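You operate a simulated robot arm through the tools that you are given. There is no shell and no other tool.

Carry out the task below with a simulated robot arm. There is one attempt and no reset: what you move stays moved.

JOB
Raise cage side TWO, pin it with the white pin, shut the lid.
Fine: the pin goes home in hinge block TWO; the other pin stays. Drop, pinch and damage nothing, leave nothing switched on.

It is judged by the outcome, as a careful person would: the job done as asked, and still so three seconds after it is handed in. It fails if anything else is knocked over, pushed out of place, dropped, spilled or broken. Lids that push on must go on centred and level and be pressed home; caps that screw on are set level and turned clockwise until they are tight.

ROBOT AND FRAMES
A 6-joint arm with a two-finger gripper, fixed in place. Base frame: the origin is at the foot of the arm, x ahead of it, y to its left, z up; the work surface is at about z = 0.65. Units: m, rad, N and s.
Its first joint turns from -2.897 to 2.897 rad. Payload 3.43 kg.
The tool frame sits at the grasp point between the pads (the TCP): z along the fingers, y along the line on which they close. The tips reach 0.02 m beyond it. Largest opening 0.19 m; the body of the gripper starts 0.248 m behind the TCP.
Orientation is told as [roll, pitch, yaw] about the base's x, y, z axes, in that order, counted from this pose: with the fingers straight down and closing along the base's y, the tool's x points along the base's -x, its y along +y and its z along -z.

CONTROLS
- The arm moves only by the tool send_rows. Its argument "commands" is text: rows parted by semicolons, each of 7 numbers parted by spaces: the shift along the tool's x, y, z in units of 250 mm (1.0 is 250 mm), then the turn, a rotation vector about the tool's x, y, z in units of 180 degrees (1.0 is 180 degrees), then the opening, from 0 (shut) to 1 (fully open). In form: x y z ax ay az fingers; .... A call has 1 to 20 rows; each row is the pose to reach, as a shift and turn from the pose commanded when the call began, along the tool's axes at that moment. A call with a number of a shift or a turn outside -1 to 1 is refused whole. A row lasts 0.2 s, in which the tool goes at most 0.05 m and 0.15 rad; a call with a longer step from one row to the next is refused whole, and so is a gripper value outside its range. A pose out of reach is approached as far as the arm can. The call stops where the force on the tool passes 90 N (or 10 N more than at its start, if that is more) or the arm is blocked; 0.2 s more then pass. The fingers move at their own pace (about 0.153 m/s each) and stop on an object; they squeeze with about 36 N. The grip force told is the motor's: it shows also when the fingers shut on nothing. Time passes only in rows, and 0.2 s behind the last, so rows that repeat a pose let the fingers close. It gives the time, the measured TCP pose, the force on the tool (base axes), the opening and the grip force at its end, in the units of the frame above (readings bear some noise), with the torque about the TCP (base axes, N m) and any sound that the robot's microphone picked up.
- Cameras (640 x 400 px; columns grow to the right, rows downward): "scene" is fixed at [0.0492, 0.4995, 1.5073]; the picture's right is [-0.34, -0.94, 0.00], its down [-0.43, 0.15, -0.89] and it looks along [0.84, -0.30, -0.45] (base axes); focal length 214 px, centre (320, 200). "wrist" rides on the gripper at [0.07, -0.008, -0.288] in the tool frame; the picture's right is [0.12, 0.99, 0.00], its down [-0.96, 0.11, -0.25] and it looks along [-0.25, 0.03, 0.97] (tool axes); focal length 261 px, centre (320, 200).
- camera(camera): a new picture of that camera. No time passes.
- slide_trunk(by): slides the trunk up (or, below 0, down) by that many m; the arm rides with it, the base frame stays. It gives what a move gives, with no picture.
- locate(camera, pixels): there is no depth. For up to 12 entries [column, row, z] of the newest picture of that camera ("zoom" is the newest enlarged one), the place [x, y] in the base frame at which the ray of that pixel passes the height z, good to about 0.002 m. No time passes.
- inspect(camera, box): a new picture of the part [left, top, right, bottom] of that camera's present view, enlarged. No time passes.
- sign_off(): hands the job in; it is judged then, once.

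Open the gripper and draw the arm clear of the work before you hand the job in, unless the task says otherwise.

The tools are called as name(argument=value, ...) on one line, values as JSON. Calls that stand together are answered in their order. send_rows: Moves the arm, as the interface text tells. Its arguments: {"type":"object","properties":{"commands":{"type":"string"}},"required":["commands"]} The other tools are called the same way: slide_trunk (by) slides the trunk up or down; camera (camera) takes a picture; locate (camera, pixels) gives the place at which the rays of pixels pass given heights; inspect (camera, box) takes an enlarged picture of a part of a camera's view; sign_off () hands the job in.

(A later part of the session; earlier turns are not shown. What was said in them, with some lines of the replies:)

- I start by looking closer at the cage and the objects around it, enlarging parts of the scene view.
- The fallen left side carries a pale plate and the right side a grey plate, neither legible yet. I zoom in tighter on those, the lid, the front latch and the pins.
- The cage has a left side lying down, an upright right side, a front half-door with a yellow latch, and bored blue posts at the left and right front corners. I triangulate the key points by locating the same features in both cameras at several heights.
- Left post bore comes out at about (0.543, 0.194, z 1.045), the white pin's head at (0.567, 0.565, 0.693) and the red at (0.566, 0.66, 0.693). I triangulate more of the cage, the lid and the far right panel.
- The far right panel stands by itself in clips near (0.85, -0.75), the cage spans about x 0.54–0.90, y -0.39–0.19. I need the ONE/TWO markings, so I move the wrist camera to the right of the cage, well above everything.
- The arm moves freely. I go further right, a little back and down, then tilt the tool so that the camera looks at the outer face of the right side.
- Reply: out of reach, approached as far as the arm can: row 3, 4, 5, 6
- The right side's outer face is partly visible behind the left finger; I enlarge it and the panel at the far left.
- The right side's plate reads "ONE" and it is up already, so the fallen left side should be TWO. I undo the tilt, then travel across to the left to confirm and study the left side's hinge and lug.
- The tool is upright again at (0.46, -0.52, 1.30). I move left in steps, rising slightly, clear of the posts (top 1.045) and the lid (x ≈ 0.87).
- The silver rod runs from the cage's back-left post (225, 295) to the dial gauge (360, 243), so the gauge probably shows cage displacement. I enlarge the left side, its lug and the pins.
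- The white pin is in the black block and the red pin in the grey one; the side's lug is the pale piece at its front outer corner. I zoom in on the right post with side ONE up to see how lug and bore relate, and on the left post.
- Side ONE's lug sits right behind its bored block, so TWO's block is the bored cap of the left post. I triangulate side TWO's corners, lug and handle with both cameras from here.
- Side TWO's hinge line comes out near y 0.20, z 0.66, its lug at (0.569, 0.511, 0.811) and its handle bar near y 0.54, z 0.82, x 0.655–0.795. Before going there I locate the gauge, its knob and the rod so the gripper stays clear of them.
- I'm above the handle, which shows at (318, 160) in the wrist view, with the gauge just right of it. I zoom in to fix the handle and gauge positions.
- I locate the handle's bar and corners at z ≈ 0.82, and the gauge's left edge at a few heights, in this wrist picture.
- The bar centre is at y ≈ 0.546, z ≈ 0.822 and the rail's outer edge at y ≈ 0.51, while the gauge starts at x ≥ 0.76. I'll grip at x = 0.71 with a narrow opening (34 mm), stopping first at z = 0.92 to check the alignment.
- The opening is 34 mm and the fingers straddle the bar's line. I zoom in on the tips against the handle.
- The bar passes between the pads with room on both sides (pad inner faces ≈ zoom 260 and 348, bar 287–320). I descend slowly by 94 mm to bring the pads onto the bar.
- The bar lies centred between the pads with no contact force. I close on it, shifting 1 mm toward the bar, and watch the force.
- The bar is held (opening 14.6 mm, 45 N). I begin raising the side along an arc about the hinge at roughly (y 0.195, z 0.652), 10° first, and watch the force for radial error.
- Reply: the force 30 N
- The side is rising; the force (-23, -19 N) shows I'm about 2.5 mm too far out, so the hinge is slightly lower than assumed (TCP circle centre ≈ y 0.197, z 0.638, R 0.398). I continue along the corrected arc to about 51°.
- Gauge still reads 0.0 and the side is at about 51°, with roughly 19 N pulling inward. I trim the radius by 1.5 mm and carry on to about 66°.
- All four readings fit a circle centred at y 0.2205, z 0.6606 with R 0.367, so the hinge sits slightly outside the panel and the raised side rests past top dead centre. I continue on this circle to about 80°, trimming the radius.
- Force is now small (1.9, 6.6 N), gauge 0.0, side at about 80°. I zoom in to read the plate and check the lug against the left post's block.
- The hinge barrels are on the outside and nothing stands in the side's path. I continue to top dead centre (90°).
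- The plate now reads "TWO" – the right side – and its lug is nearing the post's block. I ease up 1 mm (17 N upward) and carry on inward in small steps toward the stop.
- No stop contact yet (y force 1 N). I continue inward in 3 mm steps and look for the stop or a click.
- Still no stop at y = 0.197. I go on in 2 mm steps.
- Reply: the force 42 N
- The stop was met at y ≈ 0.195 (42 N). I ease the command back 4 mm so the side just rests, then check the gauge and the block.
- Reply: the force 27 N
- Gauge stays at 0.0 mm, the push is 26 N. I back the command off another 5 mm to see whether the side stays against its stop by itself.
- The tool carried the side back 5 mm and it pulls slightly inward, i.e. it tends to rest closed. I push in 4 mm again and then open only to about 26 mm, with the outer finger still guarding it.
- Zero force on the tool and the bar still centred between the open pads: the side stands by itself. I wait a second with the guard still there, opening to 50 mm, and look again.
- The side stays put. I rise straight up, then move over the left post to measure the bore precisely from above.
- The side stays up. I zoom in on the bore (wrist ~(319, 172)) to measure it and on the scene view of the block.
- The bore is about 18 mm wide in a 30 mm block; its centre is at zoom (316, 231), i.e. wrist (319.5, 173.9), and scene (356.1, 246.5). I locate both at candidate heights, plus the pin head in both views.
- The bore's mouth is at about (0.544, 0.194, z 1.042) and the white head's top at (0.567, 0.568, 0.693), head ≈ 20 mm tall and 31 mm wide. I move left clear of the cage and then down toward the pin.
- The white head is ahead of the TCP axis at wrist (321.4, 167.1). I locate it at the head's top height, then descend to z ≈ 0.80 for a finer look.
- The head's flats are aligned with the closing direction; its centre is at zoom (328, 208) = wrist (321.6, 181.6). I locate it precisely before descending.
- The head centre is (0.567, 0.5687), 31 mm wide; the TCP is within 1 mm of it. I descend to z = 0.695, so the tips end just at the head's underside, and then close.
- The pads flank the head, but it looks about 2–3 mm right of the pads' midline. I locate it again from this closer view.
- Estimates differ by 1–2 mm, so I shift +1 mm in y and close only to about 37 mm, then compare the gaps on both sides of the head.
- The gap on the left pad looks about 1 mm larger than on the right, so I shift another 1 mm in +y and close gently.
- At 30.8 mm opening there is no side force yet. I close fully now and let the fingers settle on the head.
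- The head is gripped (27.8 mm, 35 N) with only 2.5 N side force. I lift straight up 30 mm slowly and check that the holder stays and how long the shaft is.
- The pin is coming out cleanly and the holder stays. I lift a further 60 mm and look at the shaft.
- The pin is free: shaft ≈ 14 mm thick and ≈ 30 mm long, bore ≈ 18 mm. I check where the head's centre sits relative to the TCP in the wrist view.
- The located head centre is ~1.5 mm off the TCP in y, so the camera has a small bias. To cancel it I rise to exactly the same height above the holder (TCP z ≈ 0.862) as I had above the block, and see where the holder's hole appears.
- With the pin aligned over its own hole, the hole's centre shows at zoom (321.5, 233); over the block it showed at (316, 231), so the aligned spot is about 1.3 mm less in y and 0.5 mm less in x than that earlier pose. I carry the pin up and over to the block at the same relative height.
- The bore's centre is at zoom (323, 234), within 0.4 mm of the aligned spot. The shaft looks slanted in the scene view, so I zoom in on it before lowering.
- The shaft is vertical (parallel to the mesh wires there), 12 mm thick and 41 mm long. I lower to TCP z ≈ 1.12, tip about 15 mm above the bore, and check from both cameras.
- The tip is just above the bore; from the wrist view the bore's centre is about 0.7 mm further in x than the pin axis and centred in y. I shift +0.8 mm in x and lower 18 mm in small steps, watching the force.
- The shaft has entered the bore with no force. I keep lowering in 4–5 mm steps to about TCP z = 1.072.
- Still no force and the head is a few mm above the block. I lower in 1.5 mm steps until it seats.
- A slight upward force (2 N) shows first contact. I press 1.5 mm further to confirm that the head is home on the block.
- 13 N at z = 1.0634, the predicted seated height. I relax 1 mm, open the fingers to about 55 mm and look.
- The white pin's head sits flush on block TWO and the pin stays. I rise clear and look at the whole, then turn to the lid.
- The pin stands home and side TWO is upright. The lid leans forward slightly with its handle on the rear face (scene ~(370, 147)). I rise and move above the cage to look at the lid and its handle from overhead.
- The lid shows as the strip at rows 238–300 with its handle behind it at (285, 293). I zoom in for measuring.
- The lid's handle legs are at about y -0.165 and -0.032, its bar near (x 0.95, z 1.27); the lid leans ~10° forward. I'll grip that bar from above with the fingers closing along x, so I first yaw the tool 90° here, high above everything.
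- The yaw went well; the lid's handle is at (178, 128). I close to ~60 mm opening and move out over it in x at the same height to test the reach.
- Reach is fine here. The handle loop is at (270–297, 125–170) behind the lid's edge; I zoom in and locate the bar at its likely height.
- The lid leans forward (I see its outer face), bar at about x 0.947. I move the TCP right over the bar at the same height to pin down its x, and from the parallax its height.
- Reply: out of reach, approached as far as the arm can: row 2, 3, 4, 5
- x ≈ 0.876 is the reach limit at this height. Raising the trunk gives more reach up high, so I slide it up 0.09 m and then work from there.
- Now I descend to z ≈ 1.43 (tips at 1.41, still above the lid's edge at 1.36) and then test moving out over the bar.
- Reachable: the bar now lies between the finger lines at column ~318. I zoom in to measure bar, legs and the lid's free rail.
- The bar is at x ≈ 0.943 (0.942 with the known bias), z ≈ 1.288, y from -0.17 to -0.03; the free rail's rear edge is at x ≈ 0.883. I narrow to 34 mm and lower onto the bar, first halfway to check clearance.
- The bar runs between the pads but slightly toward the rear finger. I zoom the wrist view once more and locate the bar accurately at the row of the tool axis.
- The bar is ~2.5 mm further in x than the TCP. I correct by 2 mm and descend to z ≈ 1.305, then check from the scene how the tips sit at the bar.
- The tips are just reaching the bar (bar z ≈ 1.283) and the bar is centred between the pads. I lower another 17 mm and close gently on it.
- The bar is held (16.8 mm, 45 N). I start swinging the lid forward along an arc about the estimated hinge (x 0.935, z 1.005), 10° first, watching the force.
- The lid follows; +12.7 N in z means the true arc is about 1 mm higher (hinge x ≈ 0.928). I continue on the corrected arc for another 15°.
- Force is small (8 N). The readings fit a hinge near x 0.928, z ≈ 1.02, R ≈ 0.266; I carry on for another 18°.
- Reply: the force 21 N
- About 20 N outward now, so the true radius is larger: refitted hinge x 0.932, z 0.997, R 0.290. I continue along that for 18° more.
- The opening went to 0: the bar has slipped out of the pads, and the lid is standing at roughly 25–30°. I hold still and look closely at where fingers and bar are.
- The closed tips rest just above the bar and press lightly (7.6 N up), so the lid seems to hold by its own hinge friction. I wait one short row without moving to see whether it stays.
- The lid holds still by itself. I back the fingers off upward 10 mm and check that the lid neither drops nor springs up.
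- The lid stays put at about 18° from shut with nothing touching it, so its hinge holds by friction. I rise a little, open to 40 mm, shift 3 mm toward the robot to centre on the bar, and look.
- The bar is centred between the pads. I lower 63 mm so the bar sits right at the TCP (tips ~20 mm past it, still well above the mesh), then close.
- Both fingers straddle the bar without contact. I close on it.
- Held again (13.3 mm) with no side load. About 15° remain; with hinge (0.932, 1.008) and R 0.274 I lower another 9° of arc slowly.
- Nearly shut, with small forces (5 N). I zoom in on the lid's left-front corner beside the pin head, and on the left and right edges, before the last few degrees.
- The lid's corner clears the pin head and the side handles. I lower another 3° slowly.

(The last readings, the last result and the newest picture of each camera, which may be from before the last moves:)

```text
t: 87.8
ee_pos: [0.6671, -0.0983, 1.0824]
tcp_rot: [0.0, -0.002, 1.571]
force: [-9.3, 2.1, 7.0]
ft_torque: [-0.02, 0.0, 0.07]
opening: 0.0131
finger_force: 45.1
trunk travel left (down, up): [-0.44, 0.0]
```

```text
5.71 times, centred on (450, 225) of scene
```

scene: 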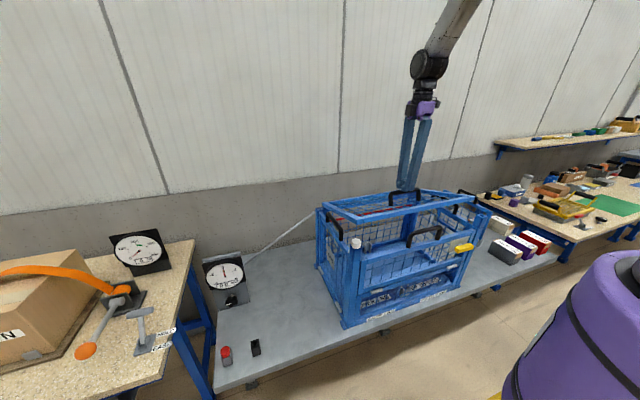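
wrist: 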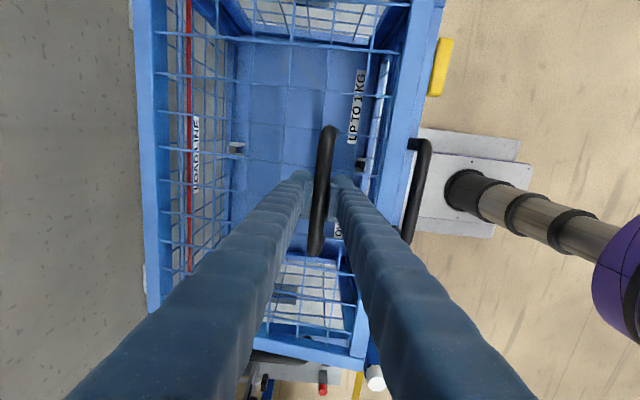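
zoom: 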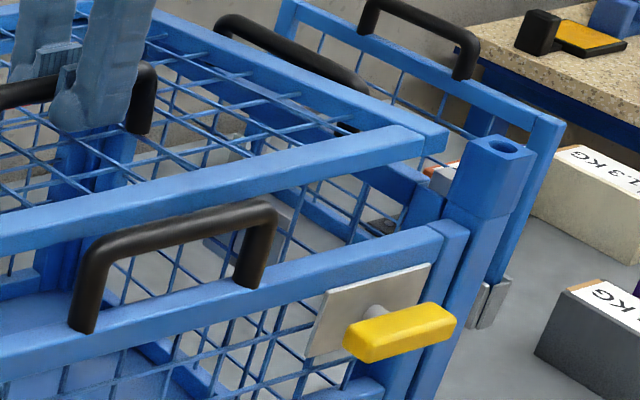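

About 10 N outward, so I add 1 mm of radius and go on another ~5° in small steps, watching for the stop.

send_rows(commands="0 0.01 0.018 0 0 0 0; 0 0.014 0.036 0 0 0 0; 0 0.018 0.054 0 0 0 0; 0 0.021 0.07 0 0 0 0")

inspect(camera="scene", box=[325, 200, 395, 270])

inspect(camera="scene", box=[410, 190, 490, 260])

```text
t: 88.8
ee_pos: [0.662, -0.0977, 1.0643]
tcp_rot: [0.0, 0.0, 1.57]
force: [-6.9, -1.4, 5.4]
ft_torque: [-0.09, -0.05, 0.08]
opening: 0.0133
finger_force: 45.2
trunk travel left (down, up): [-0.44, 0.0]
```

```text
5.71 times, centred on (360, 235) of scene
```

zoom: 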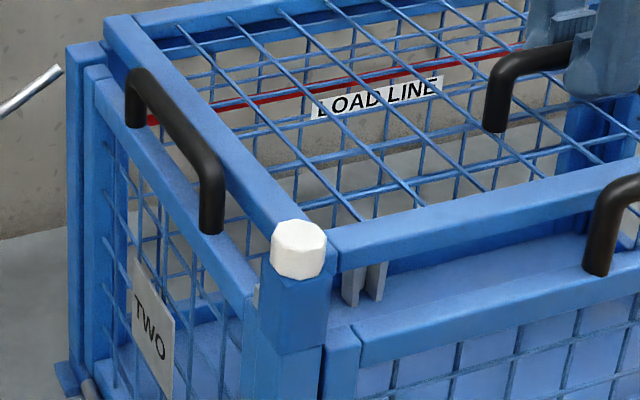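

```text
5.71 times, centred on (450, 225) of scene
```

zoom: 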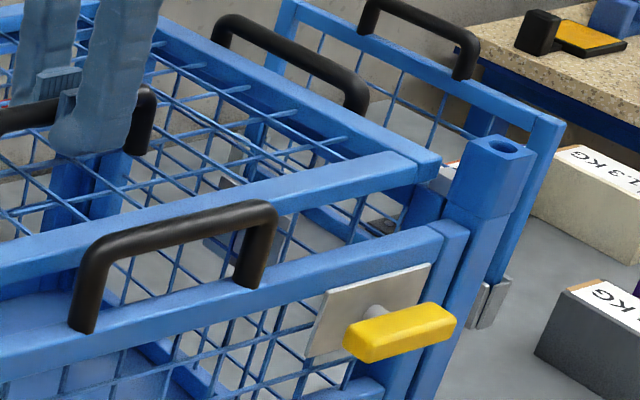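

No stop yet; the front rail is still a little above the door. I continue the arc in small steps.

send_rows(commands="0 0.004 0.016 0 0 0 0; 0 0.007 0.032 0 0 0 0; 0 0.01 0.046 0 0 0 0; 0 0.012 0.058 0 0 0 0")

inspect(camera="scene", box=[325, 200, 395, 270])

inspect(camera="scene", box=[410, 190, 490, 260])

```text
t: 89.8
ee_pos: [0.6593, -0.0973, 1.052]
tcp_rot: [-0.003, 0.002, 1.57]
force: [-3.3, 0.3, 33.1]
ft_torque: [0.34, 0.05, 0.09]
opening: 0.0131
finger_force: 44.9
trunk travel left (down, up): [-0.44, 0.0]
```

```text
5.71 times, centred on (360, 235) of scene
```

zoom: 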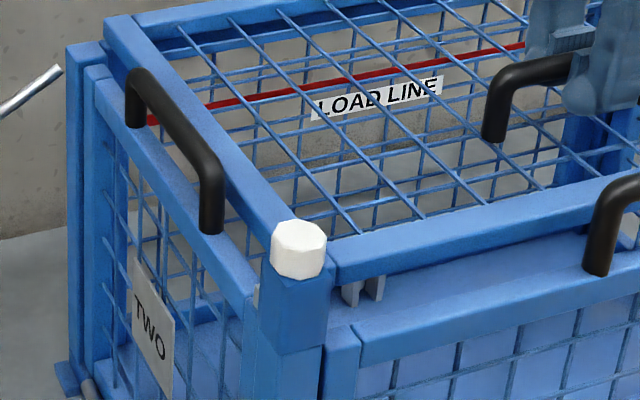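

```text
5.71 times, centred on (450, 225) of scene
```

zoom: 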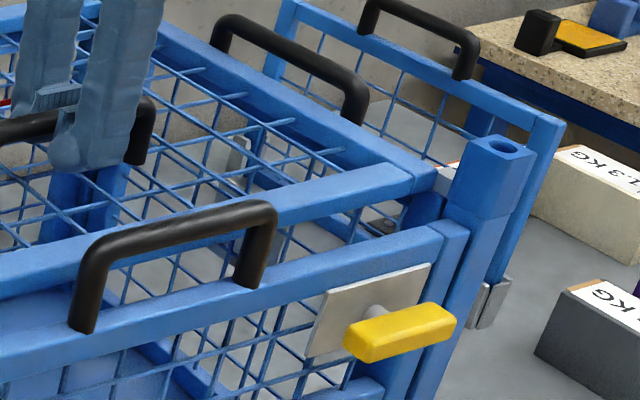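

33 N upward: the lid has met something. I enlarge the left-front corner by the pin, the right-front corner and the front rail to see whether it is truly down on its seat.

inspect(camera="scene", box=[340, 225, 380, 265])

inspect(camera="scene", box=[445, 200, 490, 240])

camera(camera="wrist")

inspect(camera="wrist", box=[300, 330, 420, 400])

inspect(camera="scene", box=[315, 190, 355, 250])

```text
10.00 times, centred on (360, 245) of scene
```

zoom: 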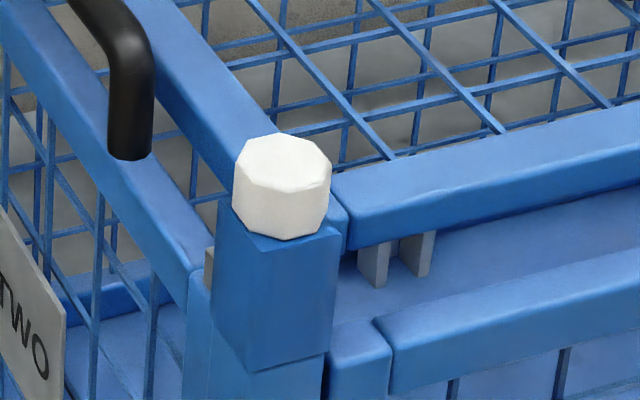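

```text
10.00 times, centred on (468, 220) of scene
```

zoom: 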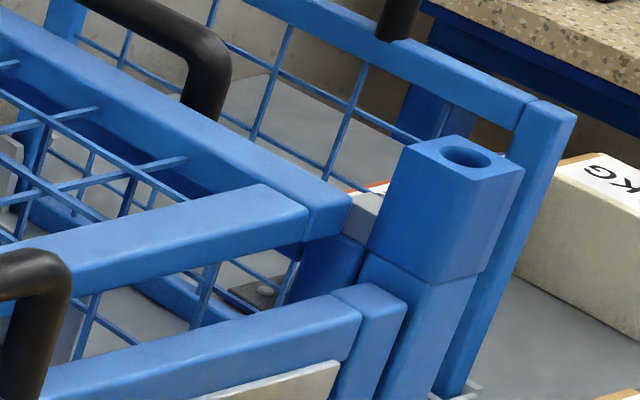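

```text
taken
```

wrist: 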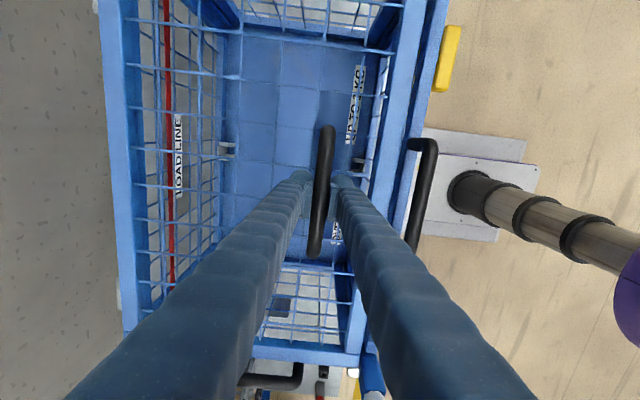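

```text
5.33 times, centred on (360, 365) of wrist
```

zoom: 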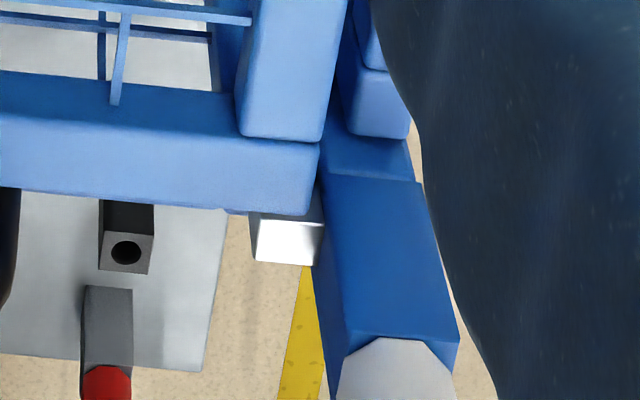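

```text
6.67 times, centred on (335, 220) of scene
```

zoom: 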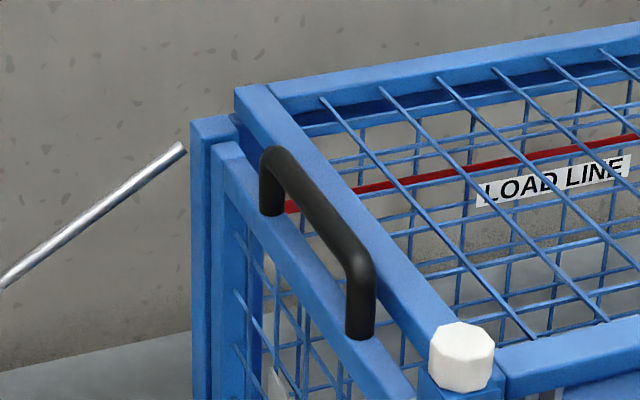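

The lid's front rail bottom computes to z ≈ 0.99 at both the left and right ends, level with its hinge side and just at the height of the side tops, so this is its seat. I ease the press by 3 mm and read the force before releasing.

send_rows(commands="0 0 -0.006 0 0 0 0; 0 0 -0.012 0 0 0 0; 0 0 -0.012 0 0 0 0")

```text
t: 90.7
ee_pos: [0.6599, -0.0969, 1.0515]
tcp_rot: [0.0, 0.0, 1.573]
force: [2.7, -3.5, 1.5]
ft_torque: [-0.25, -0.06, 0.1]
opening: 0.0128
finger_force: 44.5
trunk travel left (down, up): [-0.44, 0.0]
```

The lid stayed down as the force went to ~0 at the same height – a firm seat. I open the fingers to 40 mm and look.

send_rows(commands="0 0 0 0 0 0 0.1; 0 0 0 0 0 0 0.16; 0 0 0 0 0 0 0.21; 0 0 0 0 0 0 0.21; 0 0 0 0 0 0 0.21")

inspect(camera="wrist", box=[260, 110, 390, 250])

inspect(camera="scene", box=[310, 170, 490, 290])

```text
t: 91.8
ee_pos: [0.6597, -0.097, 1.0522]
tcp_rot: [0.0, 0.0, 1.572]
force: [-0.6, -0.5, -0.4]
ft_torque: [0.0, -0.01, 0.02]
opening: 0.0397
finger_force: 0.1
trunk travel left (down, up): [-0.44, 0.0]
```

```text
2.86 times, centred on (325, 180) of wrist
```

zoom: 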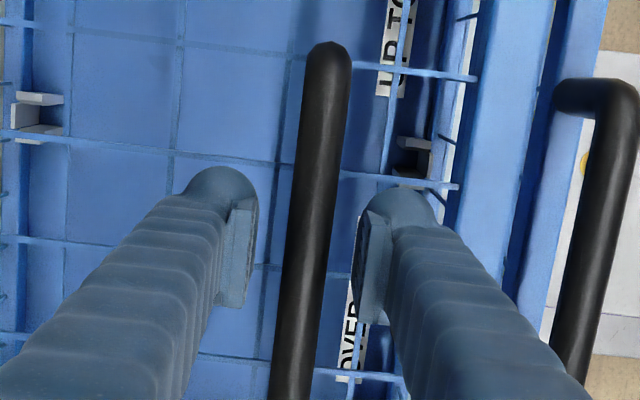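

```text
3.33 times, centred on (400, 230) of scene
```

zoom: 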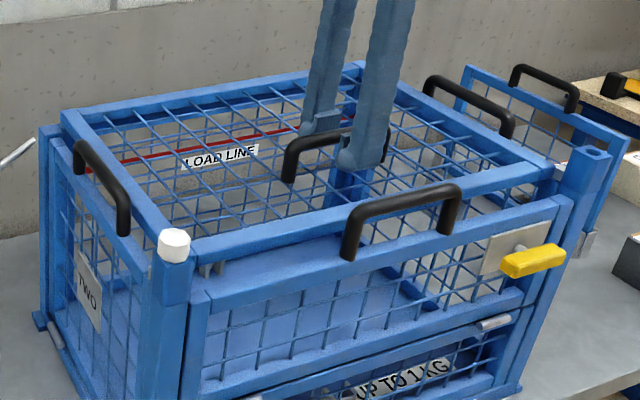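

The lid lies flat and stays. I rise straight up, clear of everything.

send_rows(commands="0 0 -0.05 0 0 0 0.21; 0 0 -0.13 0 0 0 0.21; 0 0 -0.25 0 0 0 0.21; 0 0 -0.4 0 0 0 0.3; 0 0 -0.58 0 0 0 0.4; 0 0 -0.76 0 0 0 0.5; 0 0 -0.9 0 0 0 0.6")

camera(camera="wrist")

camera(camera="scene")

inspect(camera="scene", box=[310, 170, 490, 290])

```text
t: 93.5
ee_pos: [0.6575, -0.0976, 1.2774]
tcp_rot: [0.0, 0.001, 1.569]
force: [-1.0, 0.4, 0.6]
ft_torque: [0.0, -0.06, -0.02]
opening: 0.1139
finger_force: 0.0
trunk travel left (down, up): [-0.44, 0.0]
```

```text
taken
```

wrist: 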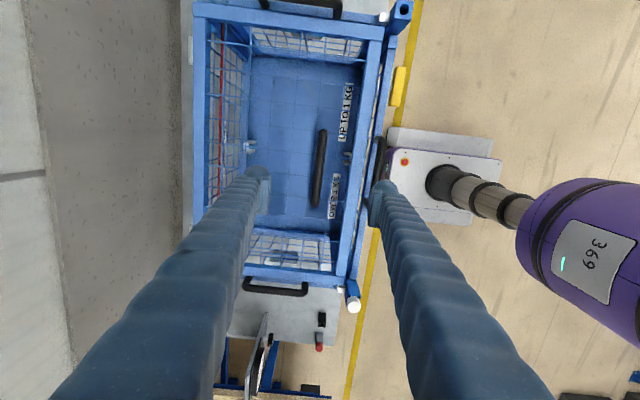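

```text
taken
```

scene: 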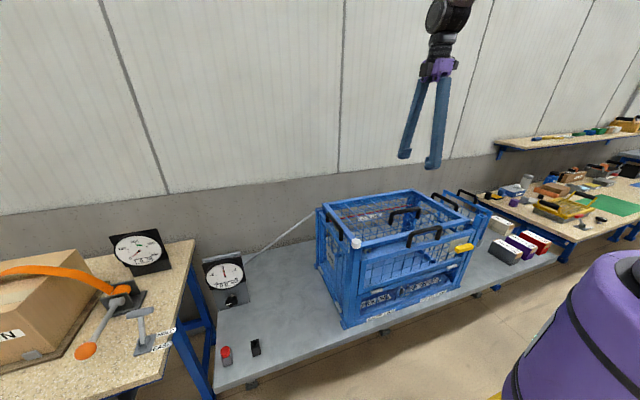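

```text
3.33 times, centred on (400, 230) of scene
```

zoom: 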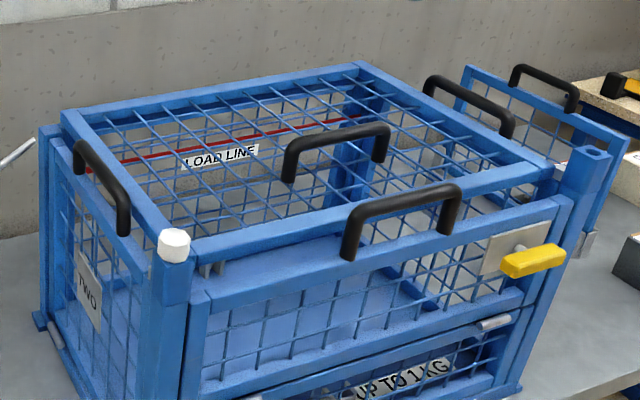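

Everything looks right: lid flat, pin in place, red pin in its holder, gauge unchanged. I double-check the lid's seating by locating its front and rear rails in the wrist view and enlarging the corners.

inspect(camera="wrist", box=[320, 220, 400, 320])

locate(camera="zoom", pixels=[[320, 200, 1.01]])

inspect(camera="wrist", box=[330, 0, 430, 80])

inspect(camera="wrist", box=[175, 0, 275, 80])

inspect(camera="scene", box=[310, 185, 370, 265])

inspect(camera="scene", box=[205, 250, 255, 300])

```text
4.00 times, centred on (360, 270) of wrist
```

zoom: 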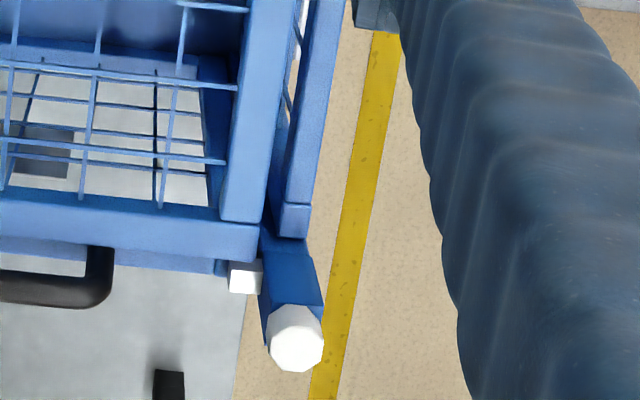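

```text
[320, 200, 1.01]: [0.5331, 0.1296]
```

```text
5.00 times, centred on (380, 40) of wrist
```

zoom: 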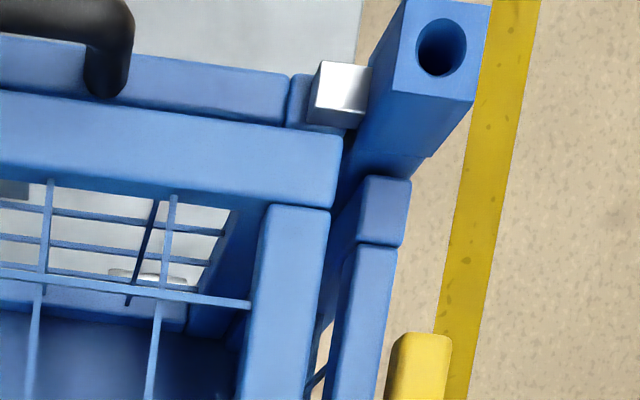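

```text
5.00 times, centred on (225, 40) of wrist
```

zoom: 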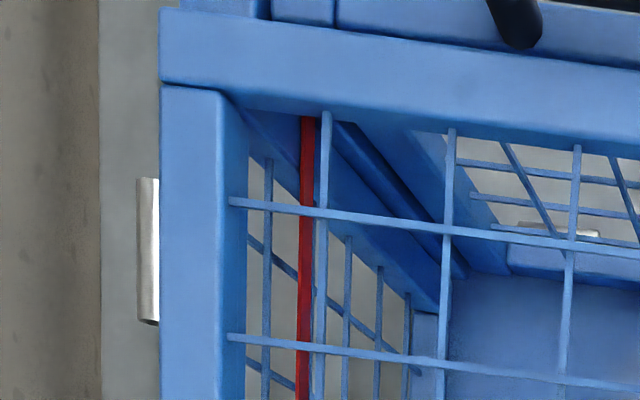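

```text
5.00 times, centred on (340, 225) of scene
```

zoom: 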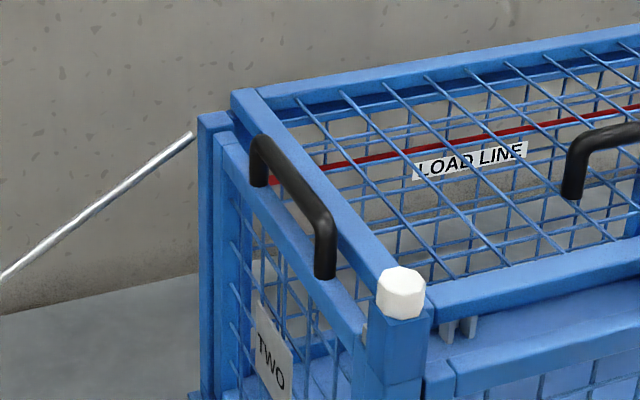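

```text
8.00 times, centred on (230, 275) of scene
```

zoom: 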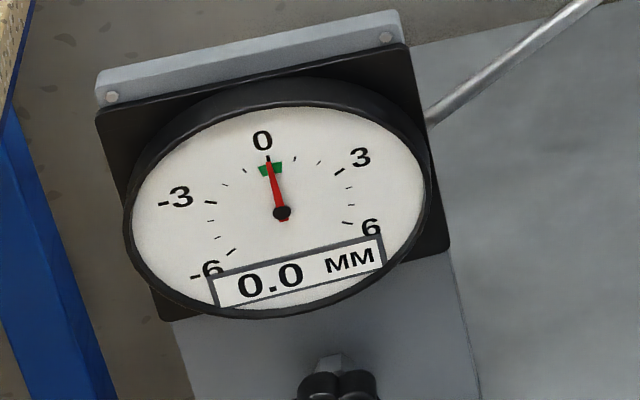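

The gauge reads 0.0 mm, the lid lies parallel to the sides and the pin is in place. I open fully, draw the arm up and back, and take a last look after a pause.

send_rows(commands="0 0.08 -0.12 0 0 0 0.8; 0 0.16 -0.24 0 0 0 1; 0 0.24 -0.36 0 0 0 1; 0 0.32 -0.48 0 0 0 1; 0 0.4 -0.6 0 0 0 1; 0 0.4 -0.7 0 0 0 1; 0 0.4 -0.7 0 0 0 1; 0 0.4 -0.7 0 0 0 1; 0 0.4 -0.7 0 0 0 1; 0 0.4 -0.7 0 0 0 1")

camera(camera="scene")

inspect(camera="scene", box=[310, 170, 490, 330])

camera(camera="wrist")

```text
t: 95.7
ee_pos: [0.5592, -0.0978, 1.4541]
tcp_rot: [0.0, 0.0, 1.57]
force: [-0.1, 0.8, 0.6]
ft_torque: [-0.01, 0.02, 0.02]
opening: 0.1902
finger_force: 0.0
trunk travel left (down, up): [-0.44, 0.0]
```

```text
taken
```

scene: 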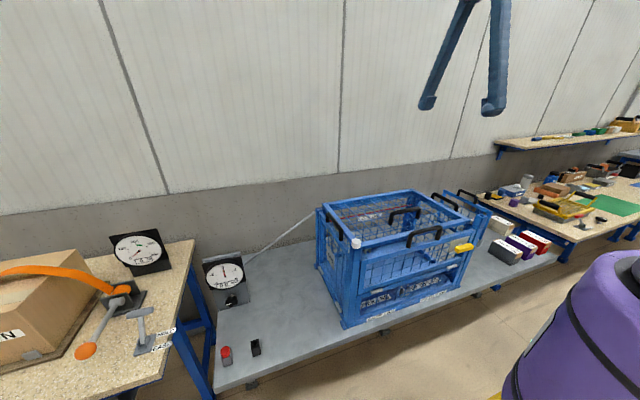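

```text
2.50 times, centred on (400, 250) of scene
```

zoom: 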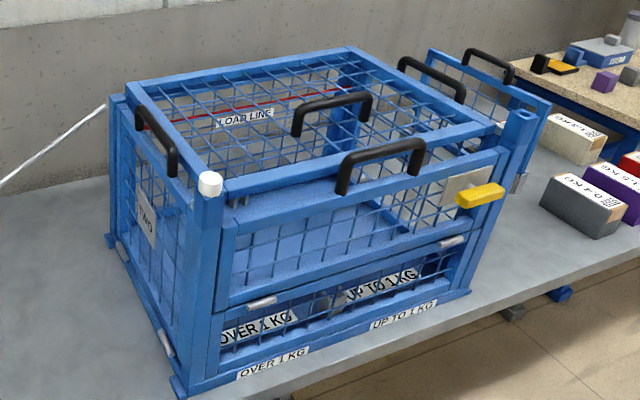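

```text
taken
```

wrist: 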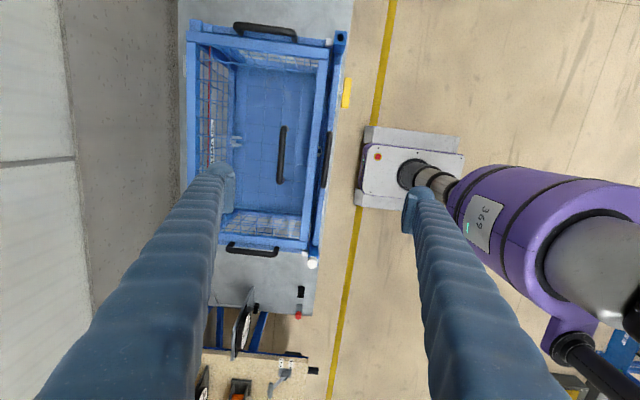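

Side TWO is up and held by the white pin home in block TWO. The red pin is still in its holder and the lid is shut and level. The gauge reads 0.0 mm, and the gripper is open and clear. I hand the job in.

sign_off()

```text
The job is handed in.
```

Cage side TWO is up and pinned with the white pin, the lid is shut, and I've handed the job in.

- **Side TWO:** it rests against its stop and stayed there once I let go. I read "TWO" on its plate before pinning it.
- **White pin:** it went into the bore of block TWO without resistance and sits flush. Pressing it with about 13 N gave no further movement. I didn't push on the side afterwards to test that the pin holds it.
- **Lid:** it lies level and seated firmly under about 33 N. The handle slipped out of the gripper once on the way down. The lid held where it was, roughly 18° from shut, and I gripped the handle again and finished. Nothing dropped.
- **Everything else:** the red pin is still in its holder, nothing was switched on, and the gauge whose rod runs to the cage read 0.0 mm at my last close look.

The arm is clear with the gripper open. The trunk is still 0.09 m higher than where it started, because I needed the extra reach for the lid handle.
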